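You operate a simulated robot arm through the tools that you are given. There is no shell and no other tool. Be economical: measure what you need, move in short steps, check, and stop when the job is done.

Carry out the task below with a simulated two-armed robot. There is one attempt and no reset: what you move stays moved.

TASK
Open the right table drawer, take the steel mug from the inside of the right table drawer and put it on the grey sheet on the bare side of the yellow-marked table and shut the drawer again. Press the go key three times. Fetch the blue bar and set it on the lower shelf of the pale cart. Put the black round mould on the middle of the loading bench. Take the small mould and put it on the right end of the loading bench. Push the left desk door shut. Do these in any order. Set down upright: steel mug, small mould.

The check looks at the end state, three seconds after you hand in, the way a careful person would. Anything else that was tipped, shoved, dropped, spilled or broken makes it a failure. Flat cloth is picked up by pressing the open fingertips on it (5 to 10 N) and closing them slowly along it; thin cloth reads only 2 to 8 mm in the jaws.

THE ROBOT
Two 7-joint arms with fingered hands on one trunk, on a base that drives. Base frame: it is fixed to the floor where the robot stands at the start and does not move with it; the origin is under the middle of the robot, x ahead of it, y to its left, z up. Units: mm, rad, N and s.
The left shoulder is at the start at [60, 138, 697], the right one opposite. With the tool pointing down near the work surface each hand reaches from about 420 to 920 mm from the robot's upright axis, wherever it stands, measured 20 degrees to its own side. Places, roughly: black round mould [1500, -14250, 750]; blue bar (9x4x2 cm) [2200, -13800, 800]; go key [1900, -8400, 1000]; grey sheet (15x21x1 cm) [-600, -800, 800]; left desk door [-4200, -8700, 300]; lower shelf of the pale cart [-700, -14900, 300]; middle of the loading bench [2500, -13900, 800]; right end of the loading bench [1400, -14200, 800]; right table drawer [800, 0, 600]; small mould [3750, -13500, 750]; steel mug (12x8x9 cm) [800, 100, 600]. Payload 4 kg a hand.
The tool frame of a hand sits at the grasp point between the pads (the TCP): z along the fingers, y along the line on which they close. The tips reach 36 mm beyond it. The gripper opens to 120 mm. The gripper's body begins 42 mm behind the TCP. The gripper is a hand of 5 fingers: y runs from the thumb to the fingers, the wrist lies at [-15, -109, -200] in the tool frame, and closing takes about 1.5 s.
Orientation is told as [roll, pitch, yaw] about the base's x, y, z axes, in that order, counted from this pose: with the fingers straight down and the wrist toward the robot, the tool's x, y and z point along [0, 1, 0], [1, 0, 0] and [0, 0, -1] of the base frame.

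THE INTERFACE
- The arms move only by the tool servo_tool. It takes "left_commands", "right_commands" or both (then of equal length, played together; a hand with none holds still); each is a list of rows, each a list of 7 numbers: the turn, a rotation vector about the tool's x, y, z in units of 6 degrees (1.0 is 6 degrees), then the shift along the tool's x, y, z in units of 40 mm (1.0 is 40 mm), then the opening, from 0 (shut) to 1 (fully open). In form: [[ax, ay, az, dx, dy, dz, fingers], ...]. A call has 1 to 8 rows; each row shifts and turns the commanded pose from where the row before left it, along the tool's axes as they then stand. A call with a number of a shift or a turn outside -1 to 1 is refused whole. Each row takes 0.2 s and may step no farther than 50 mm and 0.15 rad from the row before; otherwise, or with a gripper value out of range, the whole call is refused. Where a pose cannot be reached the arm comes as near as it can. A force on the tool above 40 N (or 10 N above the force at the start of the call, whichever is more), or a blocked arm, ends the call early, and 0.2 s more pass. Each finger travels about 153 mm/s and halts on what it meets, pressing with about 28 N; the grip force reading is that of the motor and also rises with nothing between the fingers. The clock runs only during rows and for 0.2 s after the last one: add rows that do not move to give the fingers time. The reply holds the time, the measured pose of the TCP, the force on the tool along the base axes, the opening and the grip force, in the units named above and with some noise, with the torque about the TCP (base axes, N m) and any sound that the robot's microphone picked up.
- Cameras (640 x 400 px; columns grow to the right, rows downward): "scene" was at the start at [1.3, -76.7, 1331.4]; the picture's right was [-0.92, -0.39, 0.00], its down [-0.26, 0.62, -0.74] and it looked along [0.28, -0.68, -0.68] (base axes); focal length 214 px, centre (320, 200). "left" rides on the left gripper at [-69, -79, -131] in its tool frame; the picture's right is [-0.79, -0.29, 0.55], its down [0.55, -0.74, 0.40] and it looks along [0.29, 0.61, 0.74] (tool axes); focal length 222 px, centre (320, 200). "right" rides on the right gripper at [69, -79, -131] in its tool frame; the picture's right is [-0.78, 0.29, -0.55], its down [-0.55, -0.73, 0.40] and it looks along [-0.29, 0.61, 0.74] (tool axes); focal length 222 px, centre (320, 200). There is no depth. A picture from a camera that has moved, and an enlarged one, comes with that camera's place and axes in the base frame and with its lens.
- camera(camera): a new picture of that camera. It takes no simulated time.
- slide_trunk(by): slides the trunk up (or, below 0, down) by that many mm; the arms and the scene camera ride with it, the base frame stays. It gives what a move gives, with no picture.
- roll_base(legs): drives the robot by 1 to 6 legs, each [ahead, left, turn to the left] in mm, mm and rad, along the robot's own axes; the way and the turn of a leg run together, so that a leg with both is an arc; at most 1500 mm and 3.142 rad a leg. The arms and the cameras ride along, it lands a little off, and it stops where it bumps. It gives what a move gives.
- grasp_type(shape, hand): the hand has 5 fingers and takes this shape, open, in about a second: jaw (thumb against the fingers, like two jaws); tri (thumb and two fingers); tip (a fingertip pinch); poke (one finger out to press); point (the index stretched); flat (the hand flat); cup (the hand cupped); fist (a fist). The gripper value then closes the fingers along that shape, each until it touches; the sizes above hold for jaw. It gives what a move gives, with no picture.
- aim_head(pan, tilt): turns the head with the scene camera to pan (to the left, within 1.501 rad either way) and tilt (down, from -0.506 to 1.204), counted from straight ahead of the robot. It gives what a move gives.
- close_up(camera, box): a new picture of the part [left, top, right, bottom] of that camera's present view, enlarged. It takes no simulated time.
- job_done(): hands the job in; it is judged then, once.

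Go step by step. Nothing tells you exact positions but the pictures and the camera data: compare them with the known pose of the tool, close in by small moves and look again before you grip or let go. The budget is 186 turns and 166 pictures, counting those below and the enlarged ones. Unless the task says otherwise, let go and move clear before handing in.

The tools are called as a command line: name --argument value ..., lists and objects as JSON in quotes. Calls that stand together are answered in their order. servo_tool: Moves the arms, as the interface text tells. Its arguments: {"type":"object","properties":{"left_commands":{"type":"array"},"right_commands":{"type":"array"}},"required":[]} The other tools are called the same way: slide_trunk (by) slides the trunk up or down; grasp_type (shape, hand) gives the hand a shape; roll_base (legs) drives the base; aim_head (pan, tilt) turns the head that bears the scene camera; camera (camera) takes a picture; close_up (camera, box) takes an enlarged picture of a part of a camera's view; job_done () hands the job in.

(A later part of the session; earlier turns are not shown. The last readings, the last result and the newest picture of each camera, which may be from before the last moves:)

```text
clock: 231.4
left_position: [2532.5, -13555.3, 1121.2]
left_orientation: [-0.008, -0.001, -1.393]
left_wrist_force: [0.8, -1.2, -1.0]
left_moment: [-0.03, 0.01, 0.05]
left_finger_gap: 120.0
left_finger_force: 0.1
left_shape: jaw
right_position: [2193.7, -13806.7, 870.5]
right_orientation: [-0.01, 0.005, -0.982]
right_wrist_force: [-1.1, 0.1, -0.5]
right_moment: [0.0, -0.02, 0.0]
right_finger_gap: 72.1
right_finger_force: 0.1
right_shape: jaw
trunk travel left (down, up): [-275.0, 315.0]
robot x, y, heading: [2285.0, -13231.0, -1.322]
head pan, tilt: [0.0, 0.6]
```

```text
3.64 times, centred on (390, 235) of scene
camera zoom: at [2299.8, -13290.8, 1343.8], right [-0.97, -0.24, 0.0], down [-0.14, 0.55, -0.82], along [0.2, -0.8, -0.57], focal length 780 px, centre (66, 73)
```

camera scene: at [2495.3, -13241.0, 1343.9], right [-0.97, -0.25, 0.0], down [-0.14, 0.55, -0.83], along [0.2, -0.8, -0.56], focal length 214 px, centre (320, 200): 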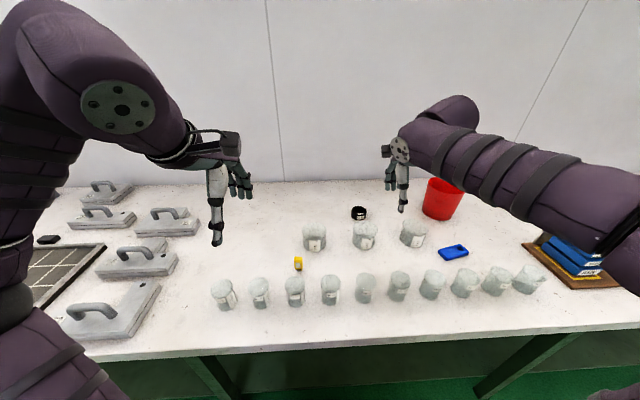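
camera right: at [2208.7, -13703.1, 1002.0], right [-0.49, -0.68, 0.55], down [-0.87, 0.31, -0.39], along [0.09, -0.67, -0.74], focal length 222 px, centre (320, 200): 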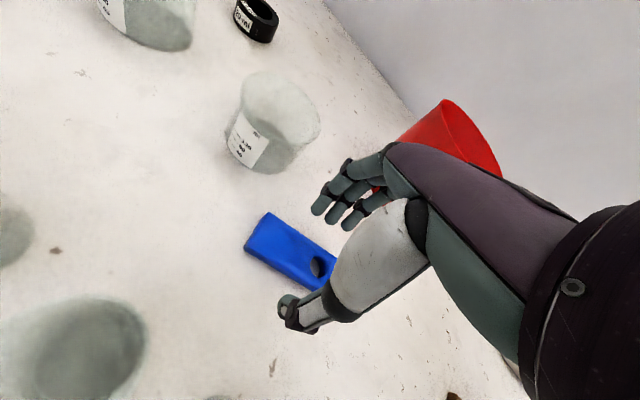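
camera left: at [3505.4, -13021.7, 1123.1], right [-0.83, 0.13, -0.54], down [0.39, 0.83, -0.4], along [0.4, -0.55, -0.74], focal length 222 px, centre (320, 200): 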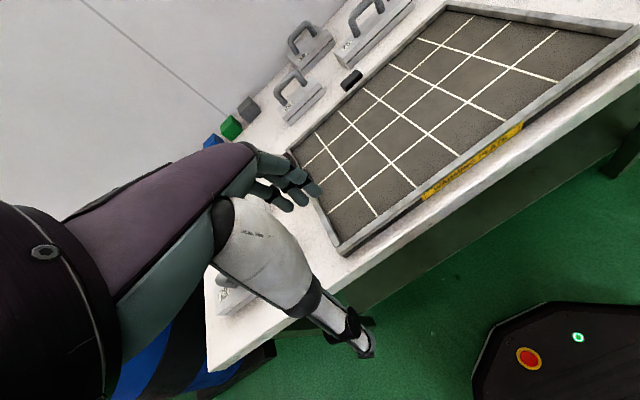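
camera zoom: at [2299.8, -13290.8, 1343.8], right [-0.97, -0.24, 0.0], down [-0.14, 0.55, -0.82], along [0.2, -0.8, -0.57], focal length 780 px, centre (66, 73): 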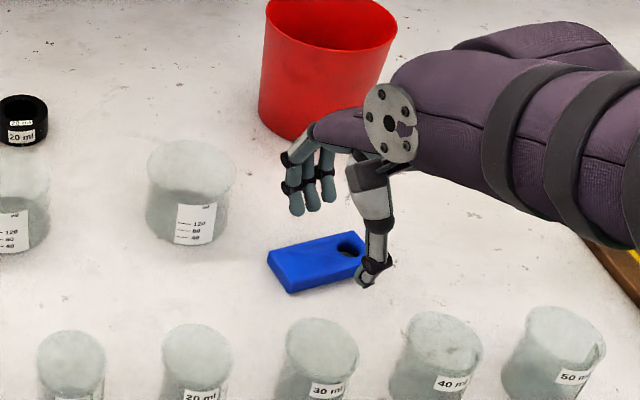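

servo_tool --right_commands '[[0, 0, 0, 0.2, 0, 0.4, 0.6], [0, 0, 0, 0, 0, 0.3, 0.6], [0, 0, 0, 0, 0, 0, 0.4], [0, 0, 0, 0, 0, 0, 0.2], [0, 0, 0, 0, 0, 0, 0.15], [0, 0, 0, 0, 0, 0, 0.15]]'

servo_tool --right_commands '[[0, 0, 0, 0, 0, -0.5, 0.15], [0, 0, 0, 0, 0, -0.8, 0.15], [0, 0, 0, 0, 0, -1, 0.15], [0, 0, 0, 0, 0, -1, 0.15], [0, 0, 0, 0, 0, -1, 0.15]]'

camera --camera "right"

```text
clock: 232.8
left_position: [2532.0, -13554.7, 1119.8]
left_orientation: [-0.008, 0.002, -1.394]
left_wrist_force: [-0.1, 0.2, 0.0]
left_moment: [0.01, 0.0, 0.01]
left_finger_gap: 120.0
left_finger_force: 0.0
left_shape: jaw
right_position: [2198.7, -13801.4, 842.8]
right_orientation: [-0.013, 0.007, -0.982]
right_wrist_force: [-1.1, -1.3, 0.6]
right_moment: [-0.03, 0.05, -0.04]
right_finger_gap: 34.2
right_finger_force: 28.0
right_shape: jaw
trunk travel left (down, up): [-275.0, 315.0]
robot x, y, heading: [2286.5, -13234.3, -1.323]
head pan, tilt: [0.0, 0.6]
```

```text
clock: 234.0
left_position: [2532.2, -13555.6, 1120.5]
left_orientation: [-0.008, 0.001, -1.394]
left_wrist_force: [0.3, 0.4, 0.3]
left_moment: [-0.01, 0.0, 0.0]
left_finger_gap: 119.8
left_finger_force: 0.0
left_shape: jaw
right_position: [2202.1, -13801.4, 1014.0]
right_orientation: [-0.01, 0.007, -0.982]
right_wrist_force: [0.5, 0.7, -1.2]
right_moment: [0.03, 0.03, -0.01]
right_finger_gap: 34.1
right_finger_force: 27.9
right_shape: jaw
trunk travel left (down, up): [-275.0, 315.0]
robot x, y, heading: [2285.0, -13231.3, -1.326]
head pan, tilt: [0.0, 0.6]
```

```text
49 pictures are left
camera right: at [2217.3, -13697.8, 1145.9], right [-0.49, -0.68, 0.55], down [-0.87, 0.31, -0.39], along [0.09, -0.67, -0.74], focal length 222 px, centre (320, 200)
```

right: 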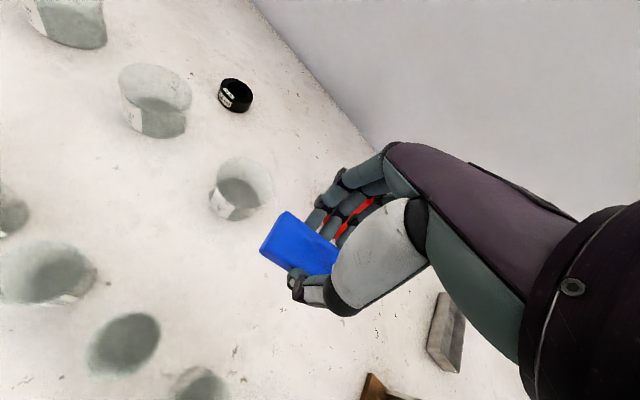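

The bar is gripped (34 mm). I draw it in, back off and drive right toward the cart, then look.

servo_tool --right_commands '[[0, 0, 0.82, 0, -0.5, -0.5, 0.15], [0, 0, 0.82, 0, -0.5, -0.5, 0.15], [0, 0, 0.82, 0, -0.5, 0, 0.15], [0, 0, 0.81, 0, -0.5, 0, 0.15], [0, 0, 0, 0, -1, 0, 0.15]]'

roll_base --legs '[[-450, 0, 0.02], [0, -1400, 0], [0, -1300, 0]]'

aim_head --pan -0.3 --tilt 0.6

camera --camera "scene"

```text
clock: 235.2
left_position: [2531.9, -13554.3, 1121.1]
left_orientation: [-0.006, 0.001, -1.393]
left_wrist_force: [-0.4, -0.2, 0.0]
left_moment: [0.0, 0.0, 0.02]
left_finger_gap: 119.6
left_finger_force: 0.0
left_shape: jaw
right_position: [2156.5, -13692.4, 1053.9]
right_orientation: [-0.013, 0.002, -1.327]
right_wrist_force: [-0.6, 0.0, -1.5]
right_moment: [-0.02, -0.03, -0.02]
right_finger_gap: 34.4
right_finger_force: 28.2
right_shape: jaw
trunk travel left (down, up): [-275.0, 315.0]
robot x, y, heading: [2286.6, -13235.6, -1.321]
head pan, tilt: [0.0, 0.6]
```

```text
clock: 250.6
left_position: [-179.6, -13820.4, 1121.7]
left_orientation: [-0.007, 0.0, -1.384]
left_wrist_force: [-0.1, -0.5, -0.4]
left_moment: [-0.04, 0.01, -0.03]
left_finger_gap: 119.8
left_finger_force: 0.0
left_shape: jaw
right_position: [-553.6, -13960.8, 1053.2]
right_orientation: [-0.012, 0.002, -1.316]
right_wrist_force: [-0.3, 0.0, -1.3]
right_moment: [-0.03, 0.03, -0.02]
right_finger_gap: 34.2
right_finger_force: 28.0
right_shape: jaw
trunk travel left (down, up): [-275.0, 315.0]
robot x, y, heading: [-427.4, -13501.7, -1.317]
head pan, tilt: [0.0, 0.6]
```

```text
clock: 251.4
left_position: [-179.1, -13820.8, 1120.0]
left_orientation: [-0.008, 0.0, -1.383]
left_wrist_force: [-0.2, 0.1, 1.1]
left_moment: [0.01, 0.02, 0.01]
left_finger_gap: 120.3
left_finger_force: 0.0
left_shape: jaw
right_position: [-553.7, -13961.3, 1054.1]
right_orientation: [-0.011, 0.004, -1.317]
right_wrist_force: [0.0, -0.9, 0.5]
right_moment: [0.0, 0.0, -0.02]
right_finger_gap: 34.4
right_finger_force: 27.6
right_shape: jaw
trunk travel left (down, up): [-275.0, 315.0]
robot x, y, heading: [-428.3, -13504.0, -1.319]
head pan, tilt: [-0.3, 0.6]
```

```text
48 pictures are left
camera scene: at [-439.6, -13560.9, 1343.8], right [-1.0, 0.04, 0.0], down [0.03, 0.56, -0.83], along [-0.04, -0.82, -0.56], focal length 214 px, centre (320, 200)
```

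scene: 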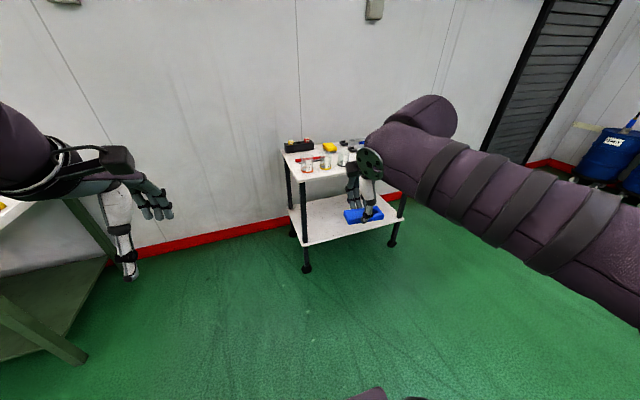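

The pale cart stands ahead, lower shelf near z 300 with ~450 mm clear height. I move in front of it, lower the trunk and look.

roll_base --legs '[[0, -447, 0.01], [300, 0, 0]]'

slide_trunk --by -270

aim_head --pan -0.1 --tilt 0.5

camera --camera "scene"

camera --camera "right"

```text
clock: 255.7
left_position: [-527.3, -14224.1, 1120.9]
left_orientation: [-0.006, -0.001, -1.374]
left_wrist_force: [-0.8, 0.0, 0.2]
left_moment: [0.0, 0.0, 0.03]
left_finger_gap: 119.6
left_finger_force: 0.1
left_shape: jaw
right_position: [-900.3, -14367.2, 1054.3]
right_orientation: [-0.011, 0.004, -1.304]
right_wrist_force: [0.0, -0.8, -0.3]
right_moment: [0.0, -0.01, 0.02]
right_finger_gap: 34.2
right_finger_force: 28.2
right_shape: jaw
trunk travel left (down, up): [-275.0, 315.0]
robot x, y, heading: [-783.7, -13908.4, -1.303]
head pan, tilt: [-0.3, 0.6]
```

```text
clock: 258.5
left_position: [-529.2, -14222.6, 850.6]
left_orientation: [-0.006, 0.001, -1.374]
left_wrist_force: [-0.3, -0.6, -0.1]
left_moment: [0.01, 0.02, 0.0]
left_finger_gap: 119.6
left_finger_force: 0.0
left_shape: jaw
right_position: [-900.5, -14368.2, 783.6]
right_orientation: [-0.011, 0.004, -1.306]
right_wrist_force: [0.1, -0.3, -0.4]
right_moment: [-0.02, 0.0, -0.02]
right_finger_gap: 34.4
right_finger_force: 28.3
right_shape: jaw
trunk travel left (down, up): [-5.0, 585.0]
robot x, y, heading: [-778.9, -13910.3, -1.298]
head pan, tilt: [-0.3, 0.6]
```

```text
clock: 259.2
left_position: [-527.1, -14223.1, 849.8]
left_orientation: [-0.007, 0.001, -1.372]
left_wrist_force: [-0.1, -0.9, -0.5]
left_moment: [-0.03, -0.01, -0.02]
left_finger_gap: 119.9
left_finger_force: 0.1
left_shape: jaw
right_position: [-901.2, -14368.5, 783.5]
right_orientation: [-0.013, 0.003, -1.304]
right_wrist_force: [-0.4, 0.0, -0.4]
right_moment: [0.01, 0.02, -0.01]
right_finger_gap: 34.2
right_finger_force: 27.8
right_shape: jaw
trunk travel left (down, up): [-5.0, 585.0]
robot x, y, heading: [-780.4, -13907.2, -1.302]
head pan, tilt: [-0.099, 0.499]
```

```text
47 pictures are left
camera scene: at [-773.7, -13967.8, 1082.9], right [-0.99, -0.16, 0.0], down [-0.08, 0.47, -0.88], along [0.14, -0.87, -0.48], focal length 214 px, centre (320, 200)
```

scene: 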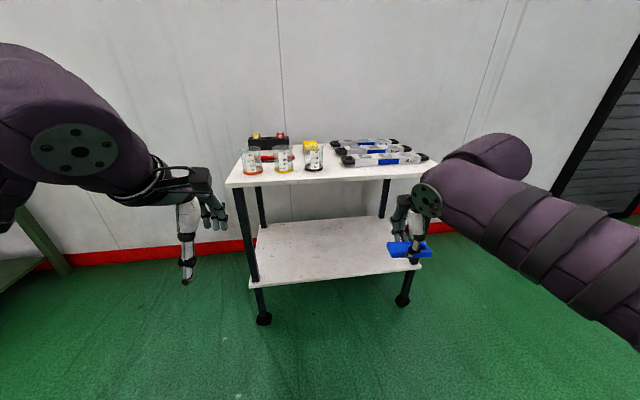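

```text
46 pictures are left
camera right: at [-852.2, -14274.1, 914.2], right [-0.67, -0.49, 0.56], down [-0.73, 0.57, -0.39], along [-0.13, -0.67, -0.73], focal length 222 px, centre (320, 200)
```

right: 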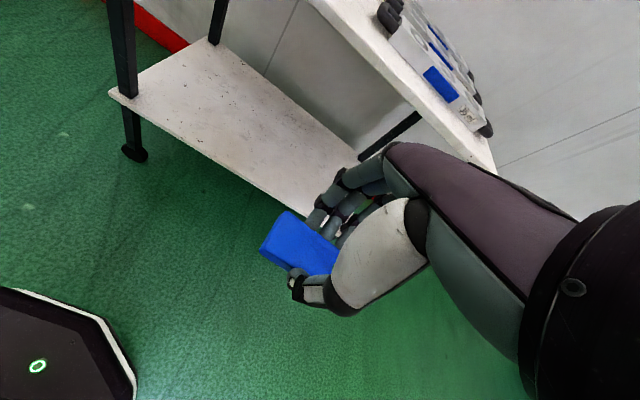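

Lower shelf: front edge from (-372,-14544) to (-1103,-14762), z≈308; top shelf underside ~765. I lower the hand in front of the cart, roll forward 200 and check.

servo_tool --right_commands '[[0, 0, 0, 0.15, 0.15, 0.95, 0.15], [0, 0, 0, 0.15, 0.15, 0.95, 0.15], [0, 0, 0, 0.15, 0.15, 0.95, 0.15], [0, 0, 0, 0.15, 0.15, 0.95, 0.15], [0, 0, 0, 0.15, 0.15, 0.95, 0.15], [0, 0, 0, 0.15, 0.15, 0.95, 0.15], [0, 0, 0, 0.15, 0.15, 0.95, 0.15], [0, 0, 0, 0.15, 0.15, 0.95, 0.15]]'

servo_tool --right_commands '[[0, 0, 0, 0, 0, 0.9, 0.15], [0, 0, 0, 0, 0, 0.9, 0.15]]'

roll_base --legs '[[200, 0, 0]]'

camera --camera "scene"

camera --camera "right"

```text
clock: 261.2
left_position: [-526.8, -14222.2, 850.2]
left_orientation: [-0.009, -0.001, -1.373]
left_wrist_force: [-0.1, 0.5, 0.1]
left_moment: [-0.06, 0.0, -0.02]
left_finger_gap: 119.7
left_finger_force: 0.0
left_shape: jaw
right_position: [-774.3, -14382.8, 505.2]
right_orientation: [-0.017, -0.064, -1.127]
right_wrist_force: [-0.1, -0.2, -1.0]
right_moment: [-0.02, 0.02, -0.04]
right_finger_gap: 33.9
right_finger_force: 28.4
right_shape: jaw
trunk travel left (down, up): [-5.0, 585.0]
robot x, y, heading: [-780.4, -13907.8, -1.305]
head pan, tilt: [-0.099, 0.499]
stopped in row 8 (right hand): the arm was blocked; the commanded pose is now the measured one
```

```text
clock: 261.8
left_position: [-528.0, -14222.9, 850.5]
left_orientation: [-0.008, 0.001, -1.375]
left_wrist_force: [-0.3, 0.3, -0.4]
left_moment: [-0.02, 0.0, 0.03]
left_finger_gap: 119.7
left_finger_force: 0.0
left_shape: jaw
right_position: [-776.1, -14387.3, 430.1]
right_orientation: [-0.016, -0.065, -1.129]
right_wrist_force: [0.5, -0.4, -0.4]
right_moment: [0.01, 0.04, -0.02]
right_finger_gap: 33.6
right_finger_force: 27.8
right_shape: jaw
trunk travel left (down, up): [-5.0, 585.0]
robot x, y, heading: [-777.7, -13908.5, -1.307]
head pan, tilt: [-0.099, 0.499]
```

```text
clock: 263.4
left_position: [-474.9, -14420.1, 851.2]
left_orientation: [-0.007, 0.001, -1.372]
left_wrist_force: [0.5, 0.3, -0.3]
left_moment: [-0.01, 0.0, -0.02]
left_finger_gap: 119.6
left_finger_force: 0.0
left_shape: jaw
right_position: [-723.0, -14582.8, 429.3]
right_orientation: [-0.019, -0.066, -1.129]
right_wrist_force: [0.4, 0.4, -0.5]
right_moment: [0.01, -0.01, 0.02]
right_finger_gap: 33.8
right_finger_force: 28.4
right_shape: jaw
trunk travel left (down, up): [-5.0, 585.0]
robot x, y, heading: [-726.1, -14104.1, -1.307]
head pan, tilt: [-0.099, 0.499]
```

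```text
45 pictures are left
camera scene: at [-720.3, -14163.9, 1082.9], right [-0.99, -0.16, 0.0], down [-0.08, 0.47, -0.88], along [0.14, -0.87, -0.48], focal length 214 px, centre (320, 200)
```

scene: 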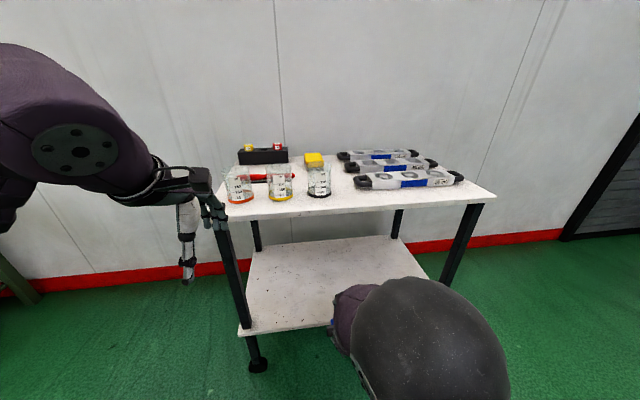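

```text
44 pictures are left
camera right: at [-695.2, -14474.1, 555.0], right [-0.59, -0.56, 0.58], down [-0.8, 0.4, -0.44], along [0.01, -0.72, -0.69], focal length 222 px, centre (320, 200)
```

right: 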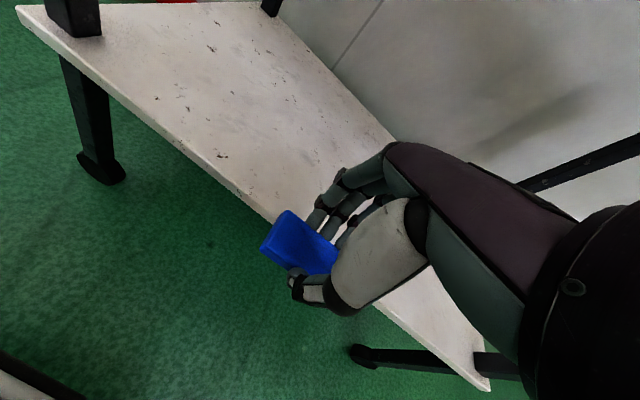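

The hand is before the shelf at z 429. I advance into the shelf space.

servo_tool --right_commands '[[0, 0, 0, -0.12, 0.75, 0.05, 0.15], [0, 0, 0, -0.12, 0.75, 0.05, 0.15], [0, 0, 0, -0.12, 0.75, 0.05, 0.15], [0, 0, 0, -0.12, 0.75, 0.05, 0.15], [0, 0, 0, -0.12, 0.75, 0.05, 0.15], [0, 0, 0, -0.12, 0.75, 0.05, 0.15]]'

camera --camera "right"

camera --camera "scene"

```text
clock: 264.8
left_position: [-473.6, -14418.8, 850.0]
left_orientation: [-0.007, 0.001, -1.372]
left_wrist_force: [-0.6, -0.5, 0.9]
left_moment: [0.02, 0.0, 0.0]
left_finger_gap: 119.7
left_finger_force: 0.1
left_shape: jaw
right_position: [-672.3, -14760.6, 430.0]
right_orientation: [-0.015, -0.067, -1.129]
right_wrist_force: [0.4, 0.3, 0.4]
right_moment: [0.02, 0.0, -0.02]
right_finger_gap: 33.8
right_finger_force: 27.6
right_shape: jaw
trunk travel left (down, up): [-5.0, 585.0]
robot x, y, heading: [-726.1, -14101.9, -1.302]
head pan, tilt: [-0.099, 0.499]
```

```text
43 pictures are left
camera right: at [-644.4, -14651.3, 554.3], right [-0.59, -0.56, 0.58], down [-0.8, 0.4, -0.44], along [0.01, -0.72, -0.69], focal length 222 px, centre (320, 200)
```

right: 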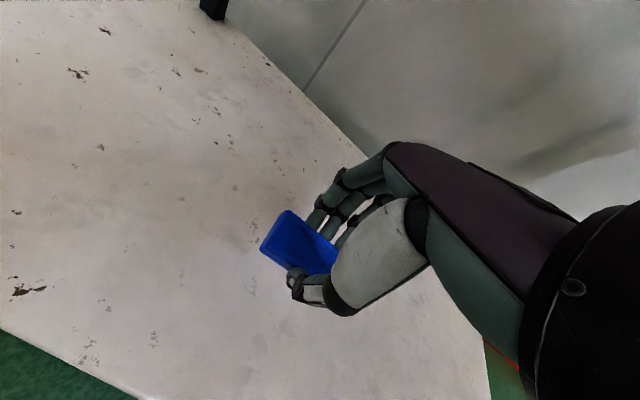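

```text
42 pictures are left
camera scene: at [-720.4, -14163.8, 1082.9], right [-0.99, -0.16, 0.0], down [-0.08, 0.47, -0.88], along [0.14, -0.87, -0.48], focal length 214 px, centre (320, 200)
```

scene: 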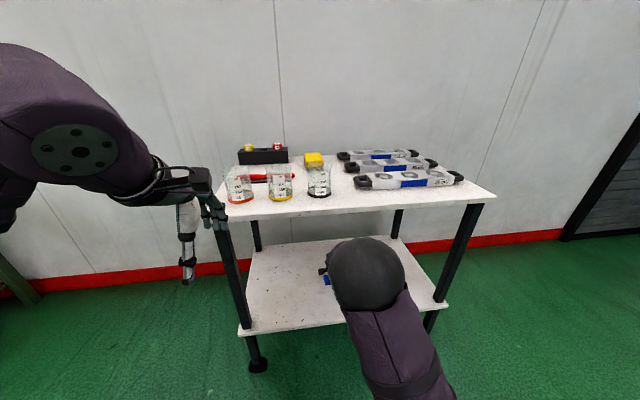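

The bar is now 120 mm inside over the shelf with no contact. I lower to the shelf.

servo_tool --right_commands '[[0, 0, 0, 0, 0, 0.7, 0.15], [0, 0, 0, 0, 0, 0.7, 0.15], [0, 0, 0, 0, 0, 0.25, 0.15], [0, 0, 0, 0, 0, 0.1, 0.15], [0, 0, 0, 0, 0, 0.1, 0.15], [0, 0, 0, 0, 0, 0, 0.15]]'

camera --camera "right"

```text
clock: 266.2
left_position: [-475.7, -14418.2, 850.8]
left_orientation: [-0.006, -0.002, -1.374]
left_wrist_force: [-0.3, 0.2, -0.3]
left_moment: [0.0, 0.01, 0.02]
left_finger_gap: 119.8
left_finger_force: 0.1
left_shape: jaw
right_position: [-670.6, -14765.7, 358.5]
right_orientation: [-0.017, -0.072, -1.132]
right_wrist_force: [-3.7, 4.1, 24.8]
right_moment: [0.22, 0.3, 0.03]
right_finger_gap: 35.6
right_finger_force: 28.0
right_shape: jaw
trunk travel left (down, up): [-5.0, 585.0]
robot x, y, heading: [-726.7, -14102.3, -1.302]
head pan, tilt: [-0.099, 0.499]
```

```text
41 pictures are left
camera right: at [-643.8, -14655.3, 484.0], right [-0.6, -0.56, 0.58], down [-0.8, 0.4, -0.44], along [0.01, -0.73, -0.69], focal length 222 px, centre (320, 200)
```

right: 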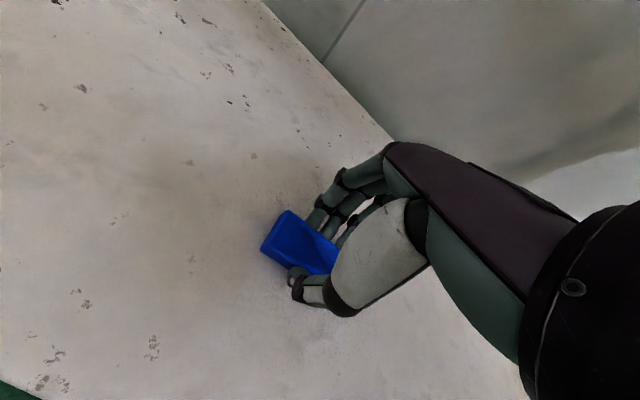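

Contact. I ease off, open, lift a little and back straight out.

servo_tool --right_commands '[[0, 0, 0, 0, 0, -0.08, 0.25], [0, 0, 0, 0, 0, 0, 0.45], [0, 0, 0, 0, 0, 0, 0.6], [0, 0, 0, 0, 0, 0, 0.6], [0, 0, 0, 0, 0, -0.5, 0.6], [0, 0, 0, 0, 0, -0.8, 0.6], [0, 0, 0, 0, 0, -0.4, 0.6]]'

camera --camera "right"

servo_tool --right_commands '[[0, 0, 0, 0.12, -0.75, -0.05, 0.6], [0, 0, 0, 0.12, -0.75, -0.05, 0.6], [0, 0, 0, 0.12, -0.75, -0.05, 0.6], [0, 0, 0, 0.12, -0.75, -0.05, 0.6], [0, 0, 0, 0.12, -0.75, -0.05, 0.6], [0, 0, 0, 0.12, -0.75, -0.05, 0.6], [0, 0, 0, 0.12, -0.75, -0.05, 0.6]]'

roll_base --legs '[[-300, 0, 0]]'

camera --camera "scene"

```text
clock: 267.8
left_position: [-473.4, -14419.8, 850.6]
left_orientation: [-0.009, -0.002, -1.373]
left_wrist_force: [0.3, -0.2, 0.1]
left_moment: [0.01, 0.02, 0.03]
left_finger_gap: 120.1
left_finger_force: 0.1
left_shape: jaw
right_position: [-672.0, -14758.1, 428.2]
right_orientation: [-0.016, -0.064, -1.132]
right_wrist_force: [-0.2, -0.4, -0.6]
right_moment: [-0.02, 0.0, 0.02]
right_finger_gap: 71.8
right_finger_force: 0.0
right_shape: jaw
trunk travel left (down, up): [-5.0, 585.0]
robot x, y, heading: [-726.1, -14100.6, -1.305]
head pan, tilt: [-0.099, 0.499]
```

```text
40 pictures are left
camera right: at [-644.9, -14648.5, 552.0], right [-0.59, -0.56, 0.58], down [-0.8, 0.4, -0.44], along [0.01, -0.72, -0.69], focal length 222 px, centre (320, 200)
```

right: 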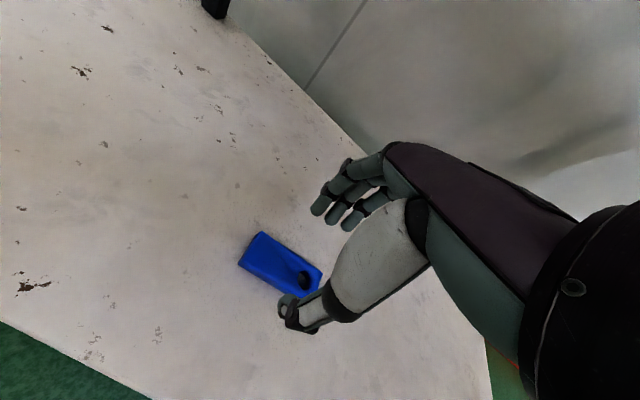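

```text
clock: 269.4
left_position: [-475.7, -14419.5, 850.2]
left_orientation: [-0.006, 0.001, -1.372]
left_wrist_force: [0.3, 0.0, -0.3]
left_moment: [-0.01, 0.02, -0.02]
left_finger_gap: 119.8
left_finger_force: 0.1
left_shape: jaw
right_position: [-729.7, -14553.4, 427.4]
right_orientation: [-0.017, -0.065, -1.128]
right_wrist_force: [-0.1, -0.2, 0.2]
right_moment: [-0.01, 0.02, 0.01]
right_finger_gap: 71.7
right_finger_force: 0.1
right_shape: jaw
trunk travel left (down, up): [-5.0, 585.0]
robot x, y, heading: [-728.4, -14103.7, -1.306]
head pan, tilt: [-0.099, 0.499]
```

```text
clock: 271.5
left_position: [-553.8, -14128.1, 850.5]
left_orientation: [-0.007, 0.0, -1.372]
left_wrist_force: [-0.1, 0.2, -0.2]
left_moment: [-0.02, 0.0, 0.01]
left_finger_gap: 119.8
left_finger_force: 0.0
left_shape: jaw
right_position: [-808.5, -14262.4, 428.5]
right_orientation: [-0.018, -0.067, -1.129]
right_wrist_force: [-0.4, 0.0, 0.1]
right_moment: [-0.01, -0.05, 0.01]
right_finger_gap: 71.7
right_finger_force: 0.0
right_shape: jaw
trunk travel left (down, up): [-5.0, 585.0]
robot x, y, heading: [-805.4, -13814.2, -1.303]
head pan, tilt: [-0.099, 0.499]
```

```text
39 pictures are left
camera scene: at [-799.4, -13872.9, 1082.9], right [-0.99, -0.17, 0.0], down [-0.08, 0.47, -0.88], along [0.15, -0.87, -0.48], focal length 214 px, centre (320, 200)
```

scene: 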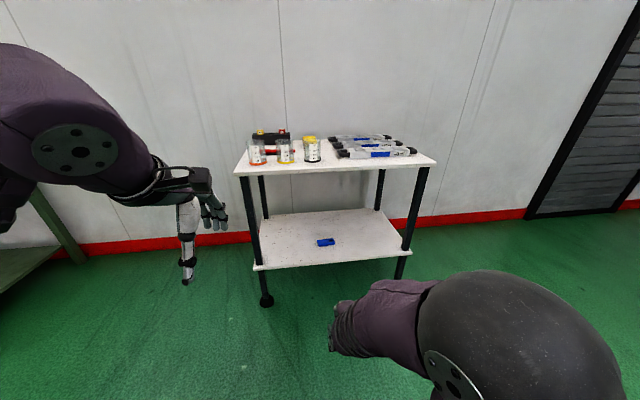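

The blue bar lies on the lower shelf. Last job: the left desk door. I raise the arm and trunk, turn around and look for the way.

servo_tool --right_commands '[[0, 0, 0, 0, 0.3, -1, 0.6], [0, 0, 0, 0, 0.3, -1, 0.6], [0, 0, 0, 0, 0.3, -1, 0.6], [0, 0, 0, 0, 0.3, -1, 0.6], [0, 0, 0, 0, 0.3, -1, 0.6], [0, 0, 0, 0, 0, -1, 0.6], [0, 0, 0, 0, 0, -1, 0.6], [0, 0, 0, 0, 0, -1, 0.6]]'

slide_trunk --by 270

roll_base --legs '[[-400, 0, 0], [0, 0, -1.2], [0, 0, -1.1]]'

aim_head --pan 0 --tilt 0.25

camera --camera "scene"

```text
clock: 273.3
left_position: [-554.2, -14128.4, 850.7]
left_orientation: [-0.006, 0.001, -1.372]
left_wrist_force: [0.2, -0.4, -0.1]
left_moment: [-0.01, -0.03, -0.03]
left_finger_gap: 119.8
left_finger_force: 0.2
left_shape: jaw
right_position: [-785.7, -14294.4, 752.1]
right_orientation: [-0.018, -0.067, -1.129]
right_wrist_force: [1.0, -0.5, 0.5]
right_moment: [0.0, 0.0, -0.02]
right_finger_gap: 71.6
right_finger_force: 0.0
right_shape: jaw
trunk travel left (down, up): [-5.0, 585.0]
robot x, y, heading: [-806.3, -13813.5, -1.299]
head pan, tilt: [-0.099, 0.499]
```

```text
clock: 276.0
left_position: [-553.7, -14128.1, 1120.0]
left_orientation: [-0.008, -0.001, -1.372]
left_wrist_force: [0.1, 0.9, 0.1]
left_moment: [0.0, 0.0, 0.02]
left_finger_gap: 119.6
left_finger_force: 0.1
left_shape: jaw
right_position: [-785.1, -14294.0, 1021.1]
right_orientation: [-0.018, -0.067, -1.13]
right_wrist_force: [-0.7, -0.1, 0.1]
right_moment: [0.04, -0.01, 0.0]
right_finger_gap: 71.9
right_finger_force: 0.0
right_shape: jaw
trunk travel left (down, up): [-275.0, 315.0]
robot x, y, heading: [-808.4, -13812.2, -1.307]
head pan, tilt: [-0.099, 0.499]
```

```text
clock: 284.4
left_position: [-1312.3, -13385.5, 1120.8]
left_orientation: [-0.006, 0.001, 2.566]
left_wrist_force: [0.7, 0.0, 0.2]
left_moment: [0.0, 0.0, -0.03]
left_finger_gap: 119.7
left_finger_force: 0.1
left_shape: jaw
right_position: [-1268.3, -13101.4, 1020.8]
right_orientation: [-0.017, -0.066, 2.81]
right_wrist_force: [0.8, 0.1, -0.4]
right_moment: [0.0, 0.0, 0.01]
right_finger_gap: 71.7
right_finger_force: 0.1
right_shape: jaw
trunk travel left (down, up): [-275.0, 315.0]
robot x, y, heading: [-911.6, -13420.4, 2.632]
head pan, tilt: [-0.099, 0.499]
```

```text
clock: 285.1
left_position: [-1312.2, -13385.2, 1120.9]
left_orientation: [-0.006, 0.0, 2.565]
left_wrist_force: [0.4, 0.3, -0.1]
left_moment: [0.0, 0.01, 0.04]
left_finger_gap: 119.8
left_finger_force: 0.1
left_shape: jaw
right_position: [-1267.8, -13102.3, 1021.1]
right_orientation: [-0.017, -0.065, 2.808]
right_wrist_force: [-0.6, -0.5, 1.4]
right_moment: [0.03, 0.01, 0.01]
right_finger_gap: 71.8
right_finger_force: 0.0
right_shape: jaw
trunk travel left (down, up): [-275.0, 315.0]
robot x, y, heading: [-912.1, -13425.6, 2.63]
head pan, tilt: [0.0, 0.25]
```

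```text
38 pictures are left
camera scene: at [-966.7, -13394.4, 1376.0], right [0.49, 0.87, 0.0], down [0.22, -0.12, -0.97], along [-0.85, 0.47, -0.25], focal length 214 px, centre (320, 200)
```

scene: 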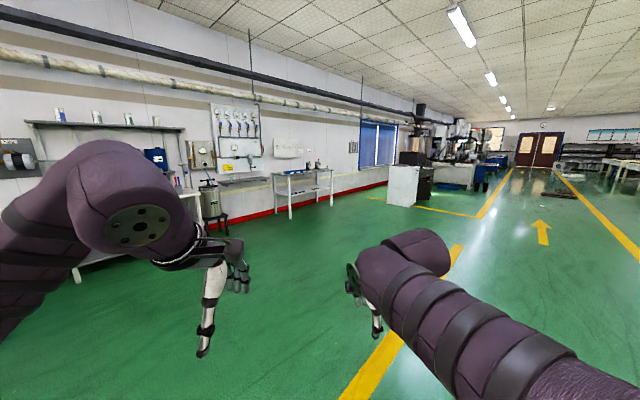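

The desk with the door is the pale cabinet straight ahead-right (px ~405,185). I drive toward it.

roll_base --legs '[[1125, -546, 0], [1125, -546, 0], [1125, -546, 0]]'

aim_head --pan -0.4 --tilt 0.45

camera --camera "scene"

```text
clock: 303.2
left_position: [-3497.4, -10351.9, 1120.8]
left_orientation: [-0.006, -0.001, 2.582]
left_wrist_force: [0.8, 0.3, 0.5]
left_moment: [0.0, -0.02, -0.01]
left_finger_gap: 119.8
left_finger_force: 0.0
left_shape: jaw
right_position: [-3458.1, -10069.7, 1020.4]
right_orientation: [-0.016, -0.066, 2.823]
right_wrist_force: [-0.2, -0.3, 0.2]
right_moment: [-0.01, 0.02, 0.01]
right_finger_gap: 71.9
right_finger_force: 0.0
right_shape: jaw
trunk travel left (down, up): [-275.0, 315.0]
robot x, y, heading: [-3094.9, -10385.7, 2.648]
head pan, tilt: [0.0, 0.25]
```

```text
clock: 304.1
left_position: [-3497.3, -10351.9, 1121.2]
left_orientation: [-0.007, -0.001, 2.582]
left_wrist_force: [0.0, -0.9, -0.2]
left_moment: [-0.04, -0.02, 0.01]
left_finger_gap: 119.8
left_finger_force: 0.1
left_shape: jaw
right_position: [-3457.5, -10069.3, 1021.6]
right_orientation: [-0.018, -0.067, 2.825]
right_wrist_force: [1.2, -0.3, -1.2]
right_moment: [0.0, 0.03, 0.02]
right_finger_gap: 71.6
right_finger_force: 0.0
right_shape: jaw
trunk travel left (down, up): [-275.0, 315.0]
robot x, y, heading: [-3089.3, -10385.1, 2.646]
head pan, tilt: [-0.4, 0.45]
```

```text
37 pictures are left
camera scene: at [-3127.1, -10329.6, 1357.4], right [0.78, 0.63, 0.0], down [0.27, -0.34, -0.9], along [-0.57, 0.7, -0.43], focal length 214 px, centre (320, 200)
```

scene: 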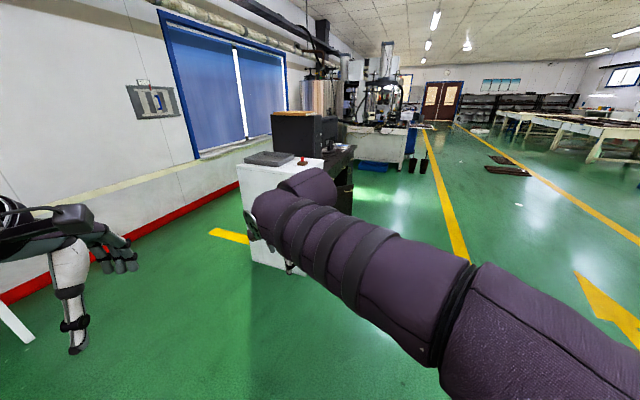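

The desk front faces the aisle. I drive alongside and turn to face it.

roll_base --legs '[[456, -893, 0], [456, -893, 0], [0, 0, 0.767]]'

aim_head --pan 0 --tilt 0.7

camera --camera "scene"

```text
clock: 316.1
left_position: [-3354.2, -8646.0, 1120.4]
left_orientation: [-0.006, 0.0, -2.923]
left_wrist_force: [-0.6, 0.0, 0.7]
left_moment: [-0.02, 0.01, 0.0]
left_finger_gap: 119.8
left_finger_force: 0.0
left_shape: jaw
right_position: [-3524.7, -8416.1, 1019.9]
right_orientation: [-0.017, -0.066, -2.682]
right_wrist_force: [-0.1, -0.1, -0.8]
right_moment: [0.0, -0.02, 0.01]
right_finger_gap: 71.7
right_finger_force: 0.1
right_shape: jaw
trunk travel left (down, up): [-275.0, 315.0]
robot x, y, heading: [-3045.3, -8385.6, -2.857]
head pan, tilt: [-0.4, 0.45]
```

```text
clock: 317.0
left_position: [-3354.2, -8646.5, 1120.7]
left_orientation: [-0.008, 0.0, -2.922]
left_wrist_force: [-0.4, -0.3, 0.5]
left_moment: [-0.01, -0.03, 0.05]
left_finger_gap: 119.6
left_finger_force: 0.0
left_shape: jaw
right_position: [-3526.0, -8416.4, 1020.0]
right_orientation: [-0.017, -0.066, -2.681]
right_wrist_force: [0.6, 0.3, -1.1]
right_moment: [0.01, 0.0, -0.03]
right_finger_gap: 71.7
right_finger_force: 0.1
right_shape: jaw
trunk travel left (down, up): [-275.0, 315.0]
robot x, y, heading: [-3043.2, -8388.3, -2.849]
head pan, tilt: [0.0, 0.7]
```

```text
36 pictures are left
camera scene: at [-3097.0, -8402.9, 1335.2], right [-0.28, 0.96, 0.0], down [0.62, 0.18, -0.77], along [-0.73, -0.22, -0.64], focal length 214 px, centre (320, 200)
```

scene: 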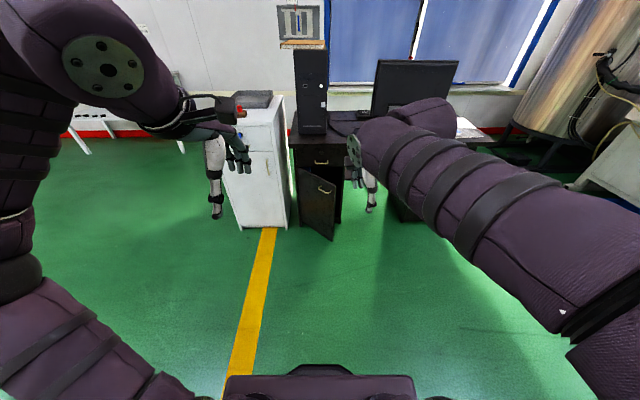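

close_up --camera "scene" --box '[260, 130, 400, 250]'

```text
3.33 times, centred on (330, 190) of scene
camera zoom: at [-3097.0, -8402.9, 1335.2], right [-0.28, 0.96, 0.0], down [0.62, 0.18, -0.77], along [-0.73, -0.22, -0.64], focal length 715 px, centre (287, 233)
```

zoom: 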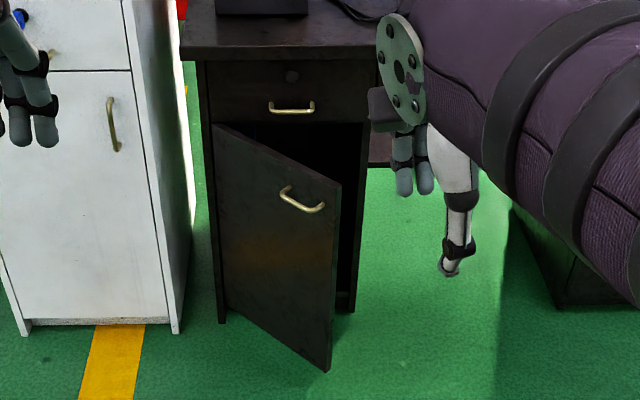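

The dark desk's door is hinged at the left and stands ~40° open, free edge around (-4112, -8609), top ~z 577. I drive up, lower the trunk, and ready the closed right hand.

roll_base --legs '[[464, 64, 0]]'

slide_trunk --by -270

servo_tool --right_commands '[[0, 0, 0.8, 0, 0.3, 0.5, 0], [0, 0, 0.8, 0, 0.3, 0.5, 0], [0, 0, 0, 0, 0.2, 0.9, 0], [0, 0, 0, 0, 0, 0.9, 0], [0, 0, 0, 0, 0, 0.9, 0]]'

camera --camera "scene"

camera --camera "right"

```text
clock: 319.8
left_position: [-3773.4, -8844.1, 1120.3]
left_orientation: [-0.006, 0.0, -2.908]
left_wrist_force: [-0.6, 0.2, 0.0]
left_moment: [0.02, -0.01, 0.04]
left_finger_gap: 120.0
left_finger_force: 0.1
left_shape: jaw
right_position: [-3949.0, -8617.2, 1020.2]
right_orientation: [-0.019, -0.066, -2.666]
right_wrist_force: [-0.1, 0.1, -0.1]
right_moment: [0.03, -0.05, 0.02]
right_finger_gap: 72.1
right_finger_force: 0.0
right_shape: jaw
trunk travel left (down, up): [-275.0, 315.0]
robot x, y, heading: [-3466.0, -8578.3, -2.836]
head pan, tilt: [0.0, 0.7]
```

```text
clock: 322.5
left_position: [-3772.1, -8844.5, 850.8]
left_orientation: [-0.007, 0.0, -2.908]
left_wrist_force: [0.8, 0.9, -0.3]
left_moment: [-0.02, -0.02, 0.04]
left_finger_gap: 119.8
left_finger_force: 0.2
left_shape: jaw
right_position: [-3948.5, -8615.4, 750.9]
right_orientation: [-0.016, -0.066, -2.665]
right_wrist_force: [0.3, -0.2, -0.1]
right_moment: [0.01, -0.01, -0.01]
right_finger_gap: 71.7
right_finger_force: 0.1
right_shape: jaw
trunk travel left (down, up): [-5.0, 585.0]
robot x, y, heading: [-3468.3, -8581.4, -2.837]
head pan, tilt: [0.0, 0.7]
```

```text
clock: 323.7
left_position: [-3773.6, -8843.6, 850.0]
left_orientation: [-0.007, 0.0, -2.908]
left_wrist_force: [0.7, 0.5, 0.6]
left_moment: [-0.02, 0.0, -0.04]
left_finger_gap: 119.8
left_finger_force: 0.1
left_shape: jaw
right_position: [-3987.1, -8632.1, 605.1]
right_orientation: [-0.003, -0.067, -2.834]
right_wrist_force: [0.2, 0.2, 0.4]
right_moment: [0.01, -0.04, 0.01]
right_finger_gap: 0.0
right_finger_force: 28.0
right_shape: jaw
trunk travel left (down, up): [-5.0, 585.0]
robot x, y, heading: [-3465.2, -8579.6, -2.842]
head pan, tilt: [0.0, 0.7]
```

```text
34 pictures are left
camera scene: at [-3520.1, -8596.7, 1065.2], right [-0.3, 0.95, 0.0], down [0.61, 0.19, -0.77], along [-0.73, -0.23, -0.64], focal length 214 px, centre (320, 200)
```

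scene: 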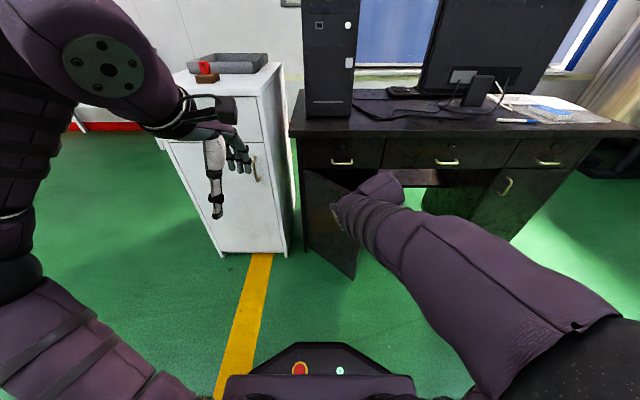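

```text
33 pictures are left
camera right: at [-3881.2, -8671.9, 730.1], right [-0.48, 0.67, 0.57], down [0.51, 0.74, -0.44], along [-0.72, 0.08, -0.69], focal length 222 px, centre (320, 200)
```

right: 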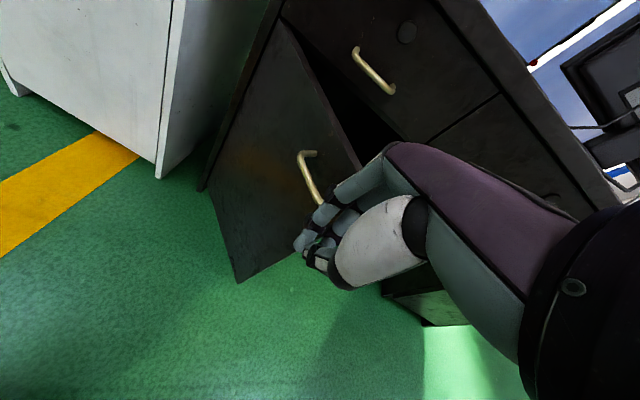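

Door measured: free edge (-4085,-8608), hinge (-4200,-8872), bottom z≈110, top ≈600. I lower the hand to z≈410 (below the handle), back the base a bit so the wrist can pitch forward, and line up.

servo_tool --right_commands '[[0, 0, 0, 0, 0, 0.97, 0], [0, 0, 0, 0, 0, 0.97, 0], [0, 0, 0, 0, 0, 0.97, 0], [0, 0, 0, 0, 0, 0.97, 0], [0, 0, 0, 0, 0, 0.97, 0]]'

roll_base --legs '[[-170, 0, 0]]'

servo_tool --right_commands '[[0, 0, 0, 0, 0.95, 0.06, 0], [0, 0, 0, 0, 0.95, 0.06, 0], [0, 0, 0, 0, 0.95, 0.06, 0], [0, 0, 0, 0, 0.95, 0.06, 0], [-1, 0, 0, 0, 0, 0, 0], [-1, 0, 0, 0, 0, 0, 0], [-1, 0, 0, 0, 0, 0, 0], [-1, 0, 0, 0, 0, 0, 0]]'

camera --camera "right"

camera --camera "scene"

```text
clock: 324.9
left_position: [-3773.5, -8843.0, 850.9]
left_orientation: [-0.008, 0.0, -2.908]
left_wrist_force: [1.3, 0.3, 0.6]
left_moment: [0.0, 0.01, -0.04]
left_finger_gap: 119.8
left_finger_force: 0.0
left_shape: jaw
right_position: [-4001.1, -8635.0, 412.6]
right_orientation: [-0.004, -0.067, -2.834]
right_wrist_force: [-0.1, 0.7, 0.3]
right_moment: [0.01, 0.03, -0.03]
right_finger_gap: 0.1
right_finger_force: 28.0
right_shape: jaw
trunk travel left (down, up): [-5.0, 585.0]
robot x, y, heading: [-3466.2, -8582.6, -2.84]
head pan, tilt: [0.0, 0.7]
```

```text
clock: 326.4
left_position: [-3609.2, -8792.4, 851.1]
left_orientation: [-0.008, 0.001, -2.909]
left_wrist_force: [0.2, -0.1, -0.2]
left_moment: [0.01, 0.0, -0.01]
left_finger_gap: 119.9
left_finger_force: 0.1
left_shape: jaw
right_position: [-3836.9, -8583.1, 412.2]
right_orientation: [-0.007, -0.069, -2.835]
right_wrist_force: [0.0, -0.4, -0.1]
right_moment: [-0.02, -0.01, -0.02]
right_finger_gap: 0.0
right_finger_force: 28.0
right_shape: jaw
trunk travel left (down, up): [-5.0, 585.0]
robot x, y, heading: [-3302.8, -8530.7, -2.838]
head pan, tilt: [0.0, 0.7]
```

```text
clock: 328.2
left_position: [-3609.8, -8792.6, 851.8]
left_orientation: [-0.007, -0.001, -2.91]
left_wrist_force: [-0.5, 0.2, 0.1]
left_moment: [-0.02, -0.02, 0.02]
left_finger_gap: 119.9
left_finger_force: 0.0
left_shape: jaw
right_position: [-3980.6, -8628.2, 413.8]
right_orientation: [-0.008, -0.487, -2.831]
right_wrist_force: [-0.4, 0.2, -0.3]
right_moment: [0.0, -0.02, 0.0]
right_finger_gap: 0.0
right_finger_force: 27.6
right_shape: jaw
trunk travel left (down, up): [-5.0, 585.0]
robot x, y, heading: [-3298.1, -8529.1, -2.843]
head pan, tilt: [0.0, 0.7]
```

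```text
32 pictures are left
camera right: at [-3834.7, -8656.0, 491.4], right [-0.24, 0.74, 0.62], down [0.27, 0.67, -0.69], along [-0.93, 0.01, -0.36], focal length 222 px, centre (320, 200)
```

right: 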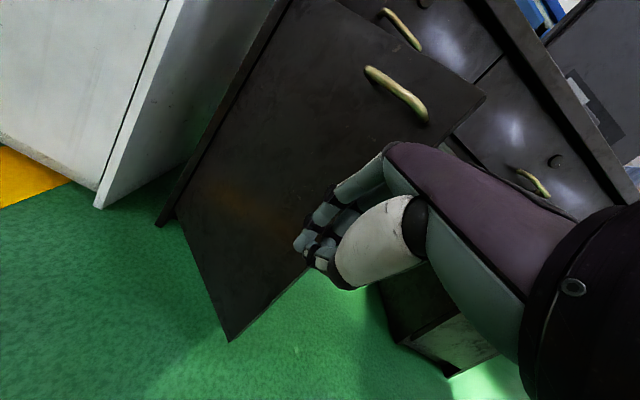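

```text
31 pictures are left
camera scene: at [-3355.7, -8545.7, 1065.2], right [-0.29, 0.96, 0.0], down [0.62, 0.19, -0.76], along [-0.73, -0.23, -0.64], focal length 214 px, centre (320, 200)
```

scene: 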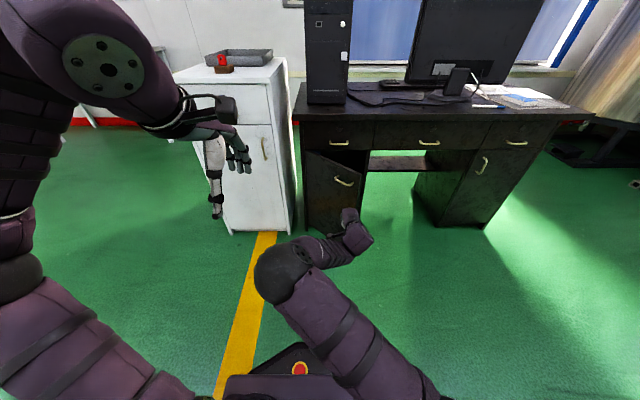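

The fingertips face the door just inside its free edge. I shift slightly toward the hinge, advance with the arm, then push with the base.

servo_tool --right_commands '[[0, 0, 0, 0.35, 0.6, 0.32, 0], [0, 0, 0, 0.35, 0.6, 0.32, 0], [0, 0, 0, 0, 0.6, 0.32, 0]]'

roll_base --legs '[[110, 0, 0]]'

camera --camera "scene"

camera --camera "right"

```text
clock: 329.0
left_position: [-3610.6, -8792.3, 850.2]
left_orientation: [-0.009, 0.0, -2.91]
left_wrist_force: [0.1, 0.0, 0.0]
left_moment: [-0.02, 0.01, 0.01]
left_finger_gap: 119.7
left_finger_force: 0.1
left_shape: jaw
right_position: [-4051.3, -8681.2, 412.6]
right_orientation: [-0.007, -0.486, -2.83]
right_wrist_force: [0.7, 0.0, -0.3]
right_moment: [0.0, 0.02, -0.01]
right_finger_gap: 0.1
right_finger_force: 27.8
right_shape: jaw
trunk travel left (down, up): [-5.0, 585.0]
robot x, y, heading: [-3303.0, -8529.1, -2.841]
head pan, tilt: [0.0, 0.7]
```

```text
clock: 330.2
left_position: [-3712.6, -8824.0, 849.5]
left_orientation: [-0.005, -0.001, -2.909]
left_wrist_force: [0.1, -0.4, -1.1]
left_moment: [0.0, -0.01, -0.03]
left_finger_gap: 119.9
left_finger_force: 0.0
left_shape: jaw
right_position: [-4154.4, -8712.1, 412.9]
right_orientation: [-0.006, -0.488, -2.832]
right_wrist_force: [0.3, -0.1, -0.5]
right_moment: [0.01, -0.03, 0.0]
right_finger_gap: 0.0
right_finger_force: 28.0
right_shape: jaw
trunk travel left (down, up): [-5.0, 585.0]
robot x, y, heading: [-3404.2, -8560.0, -2.841]
head pan, tilt: [0.0, 0.7]
```

```text
30 pictures are left
camera scene: at [-3459.5, -8577.8, 1065.2], right [-0.29, 0.96, 0.0], down [0.62, 0.19, -0.76], along [-0.73, -0.23, -0.64], focal length 214 px, centre (320, 200)
```

scene: 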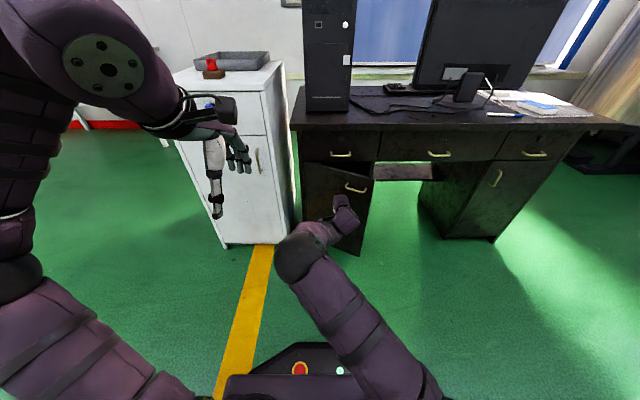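

```text
29 pictures are left
camera right: at [-4007.7, -8739.5, 491.5], right [-0.24, 0.74, 0.62], down [0.28, 0.67, -0.69], along [-0.93, 0.01, -0.36], focal length 222 px, centre (320, 200)
```

right: 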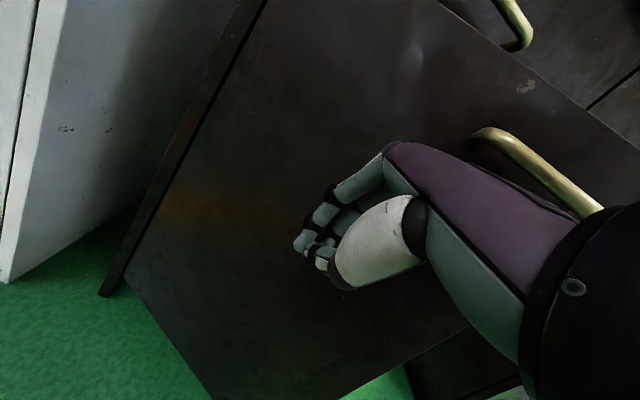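

roll_base --legs '[[45, 0, 0]]'

servo_tool --right_commands '[[0, 0, 0, 0, 0.24, 0.13, 0], [0, 0, 0, 0, 0.24, 0.13, 0], [0, 0, 0, 0, 0.24, 0.13, 0], [0, 0, 0, 0, 0.24, 0.13, 0]]'

camera --camera "scene"

```text
clock: 331.1
left_position: [-3756.1, -8837.6, 850.5]
left_orientation: [-0.008, -0.002, -2.91]
left_wrist_force: [-0.1, 1.3, -0.2]
left_moment: [0.0, -0.04, 0.01]
left_finger_gap: 119.9
left_finger_force: 0.0
left_shape: jaw
right_position: [-4198.4, -8726.3, 412.8]
right_orientation: [-0.007, -0.486, -2.833]
right_wrist_force: [-0.4, 0.1, 0.0]
right_moment: [-0.01, 0.01, 0.0]
right_finger_gap: 0.0
right_finger_force: 28.0
right_shape: jaw
trunk travel left (down, up): [-5.0, 585.0]
robot x, y, heading: [-3447.0, -8574.4, -2.839]
head pan, tilt: [0.0, 0.7]
```

```text
clock: 332.1
left_position: [-3757.2, -8837.5, 851.2]
left_orientation: [-0.006, 0.0, -2.909]
left_wrist_force: [0.2, 0.2, -0.3]
left_moment: [0.0, 0.0, 0.0]
left_finger_gap: 119.7
left_finger_force: 0.1
left_shape: jaw
right_position: [-4240.0, -8739.1, 412.4]
right_orientation: [-0.005, -0.486, -2.831]
right_wrist_force: [-0.2, -0.6, 0.9]
right_moment: [-0.01, 0.0, 0.01]
right_finger_gap: 0.2
right_finger_force: 28.1
right_shape: jaw
trunk travel left (down, up): [-5.0, 585.0]
robot x, y, heading: [-3452.7, -8575.1, -2.845]
head pan, tilt: [0.0, 0.7]
```

```text
28 pictures are left
camera scene: at [-3503.5, -8591.4, 1065.2], right [-0.29, 0.96, 0.0], down [0.62, 0.19, -0.76], along [-0.73, -0.23, -0.64], focal length 214 px, centre (320, 200)
```

scene: 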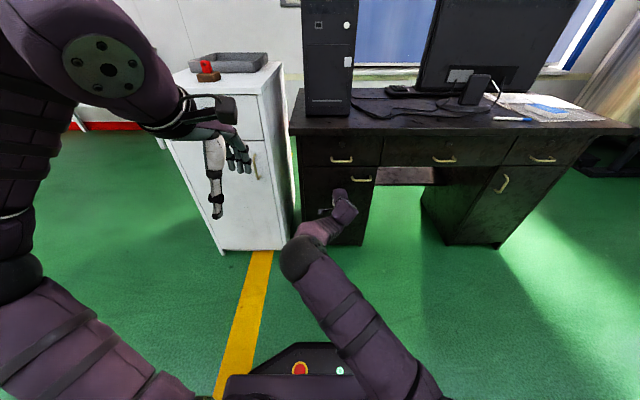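

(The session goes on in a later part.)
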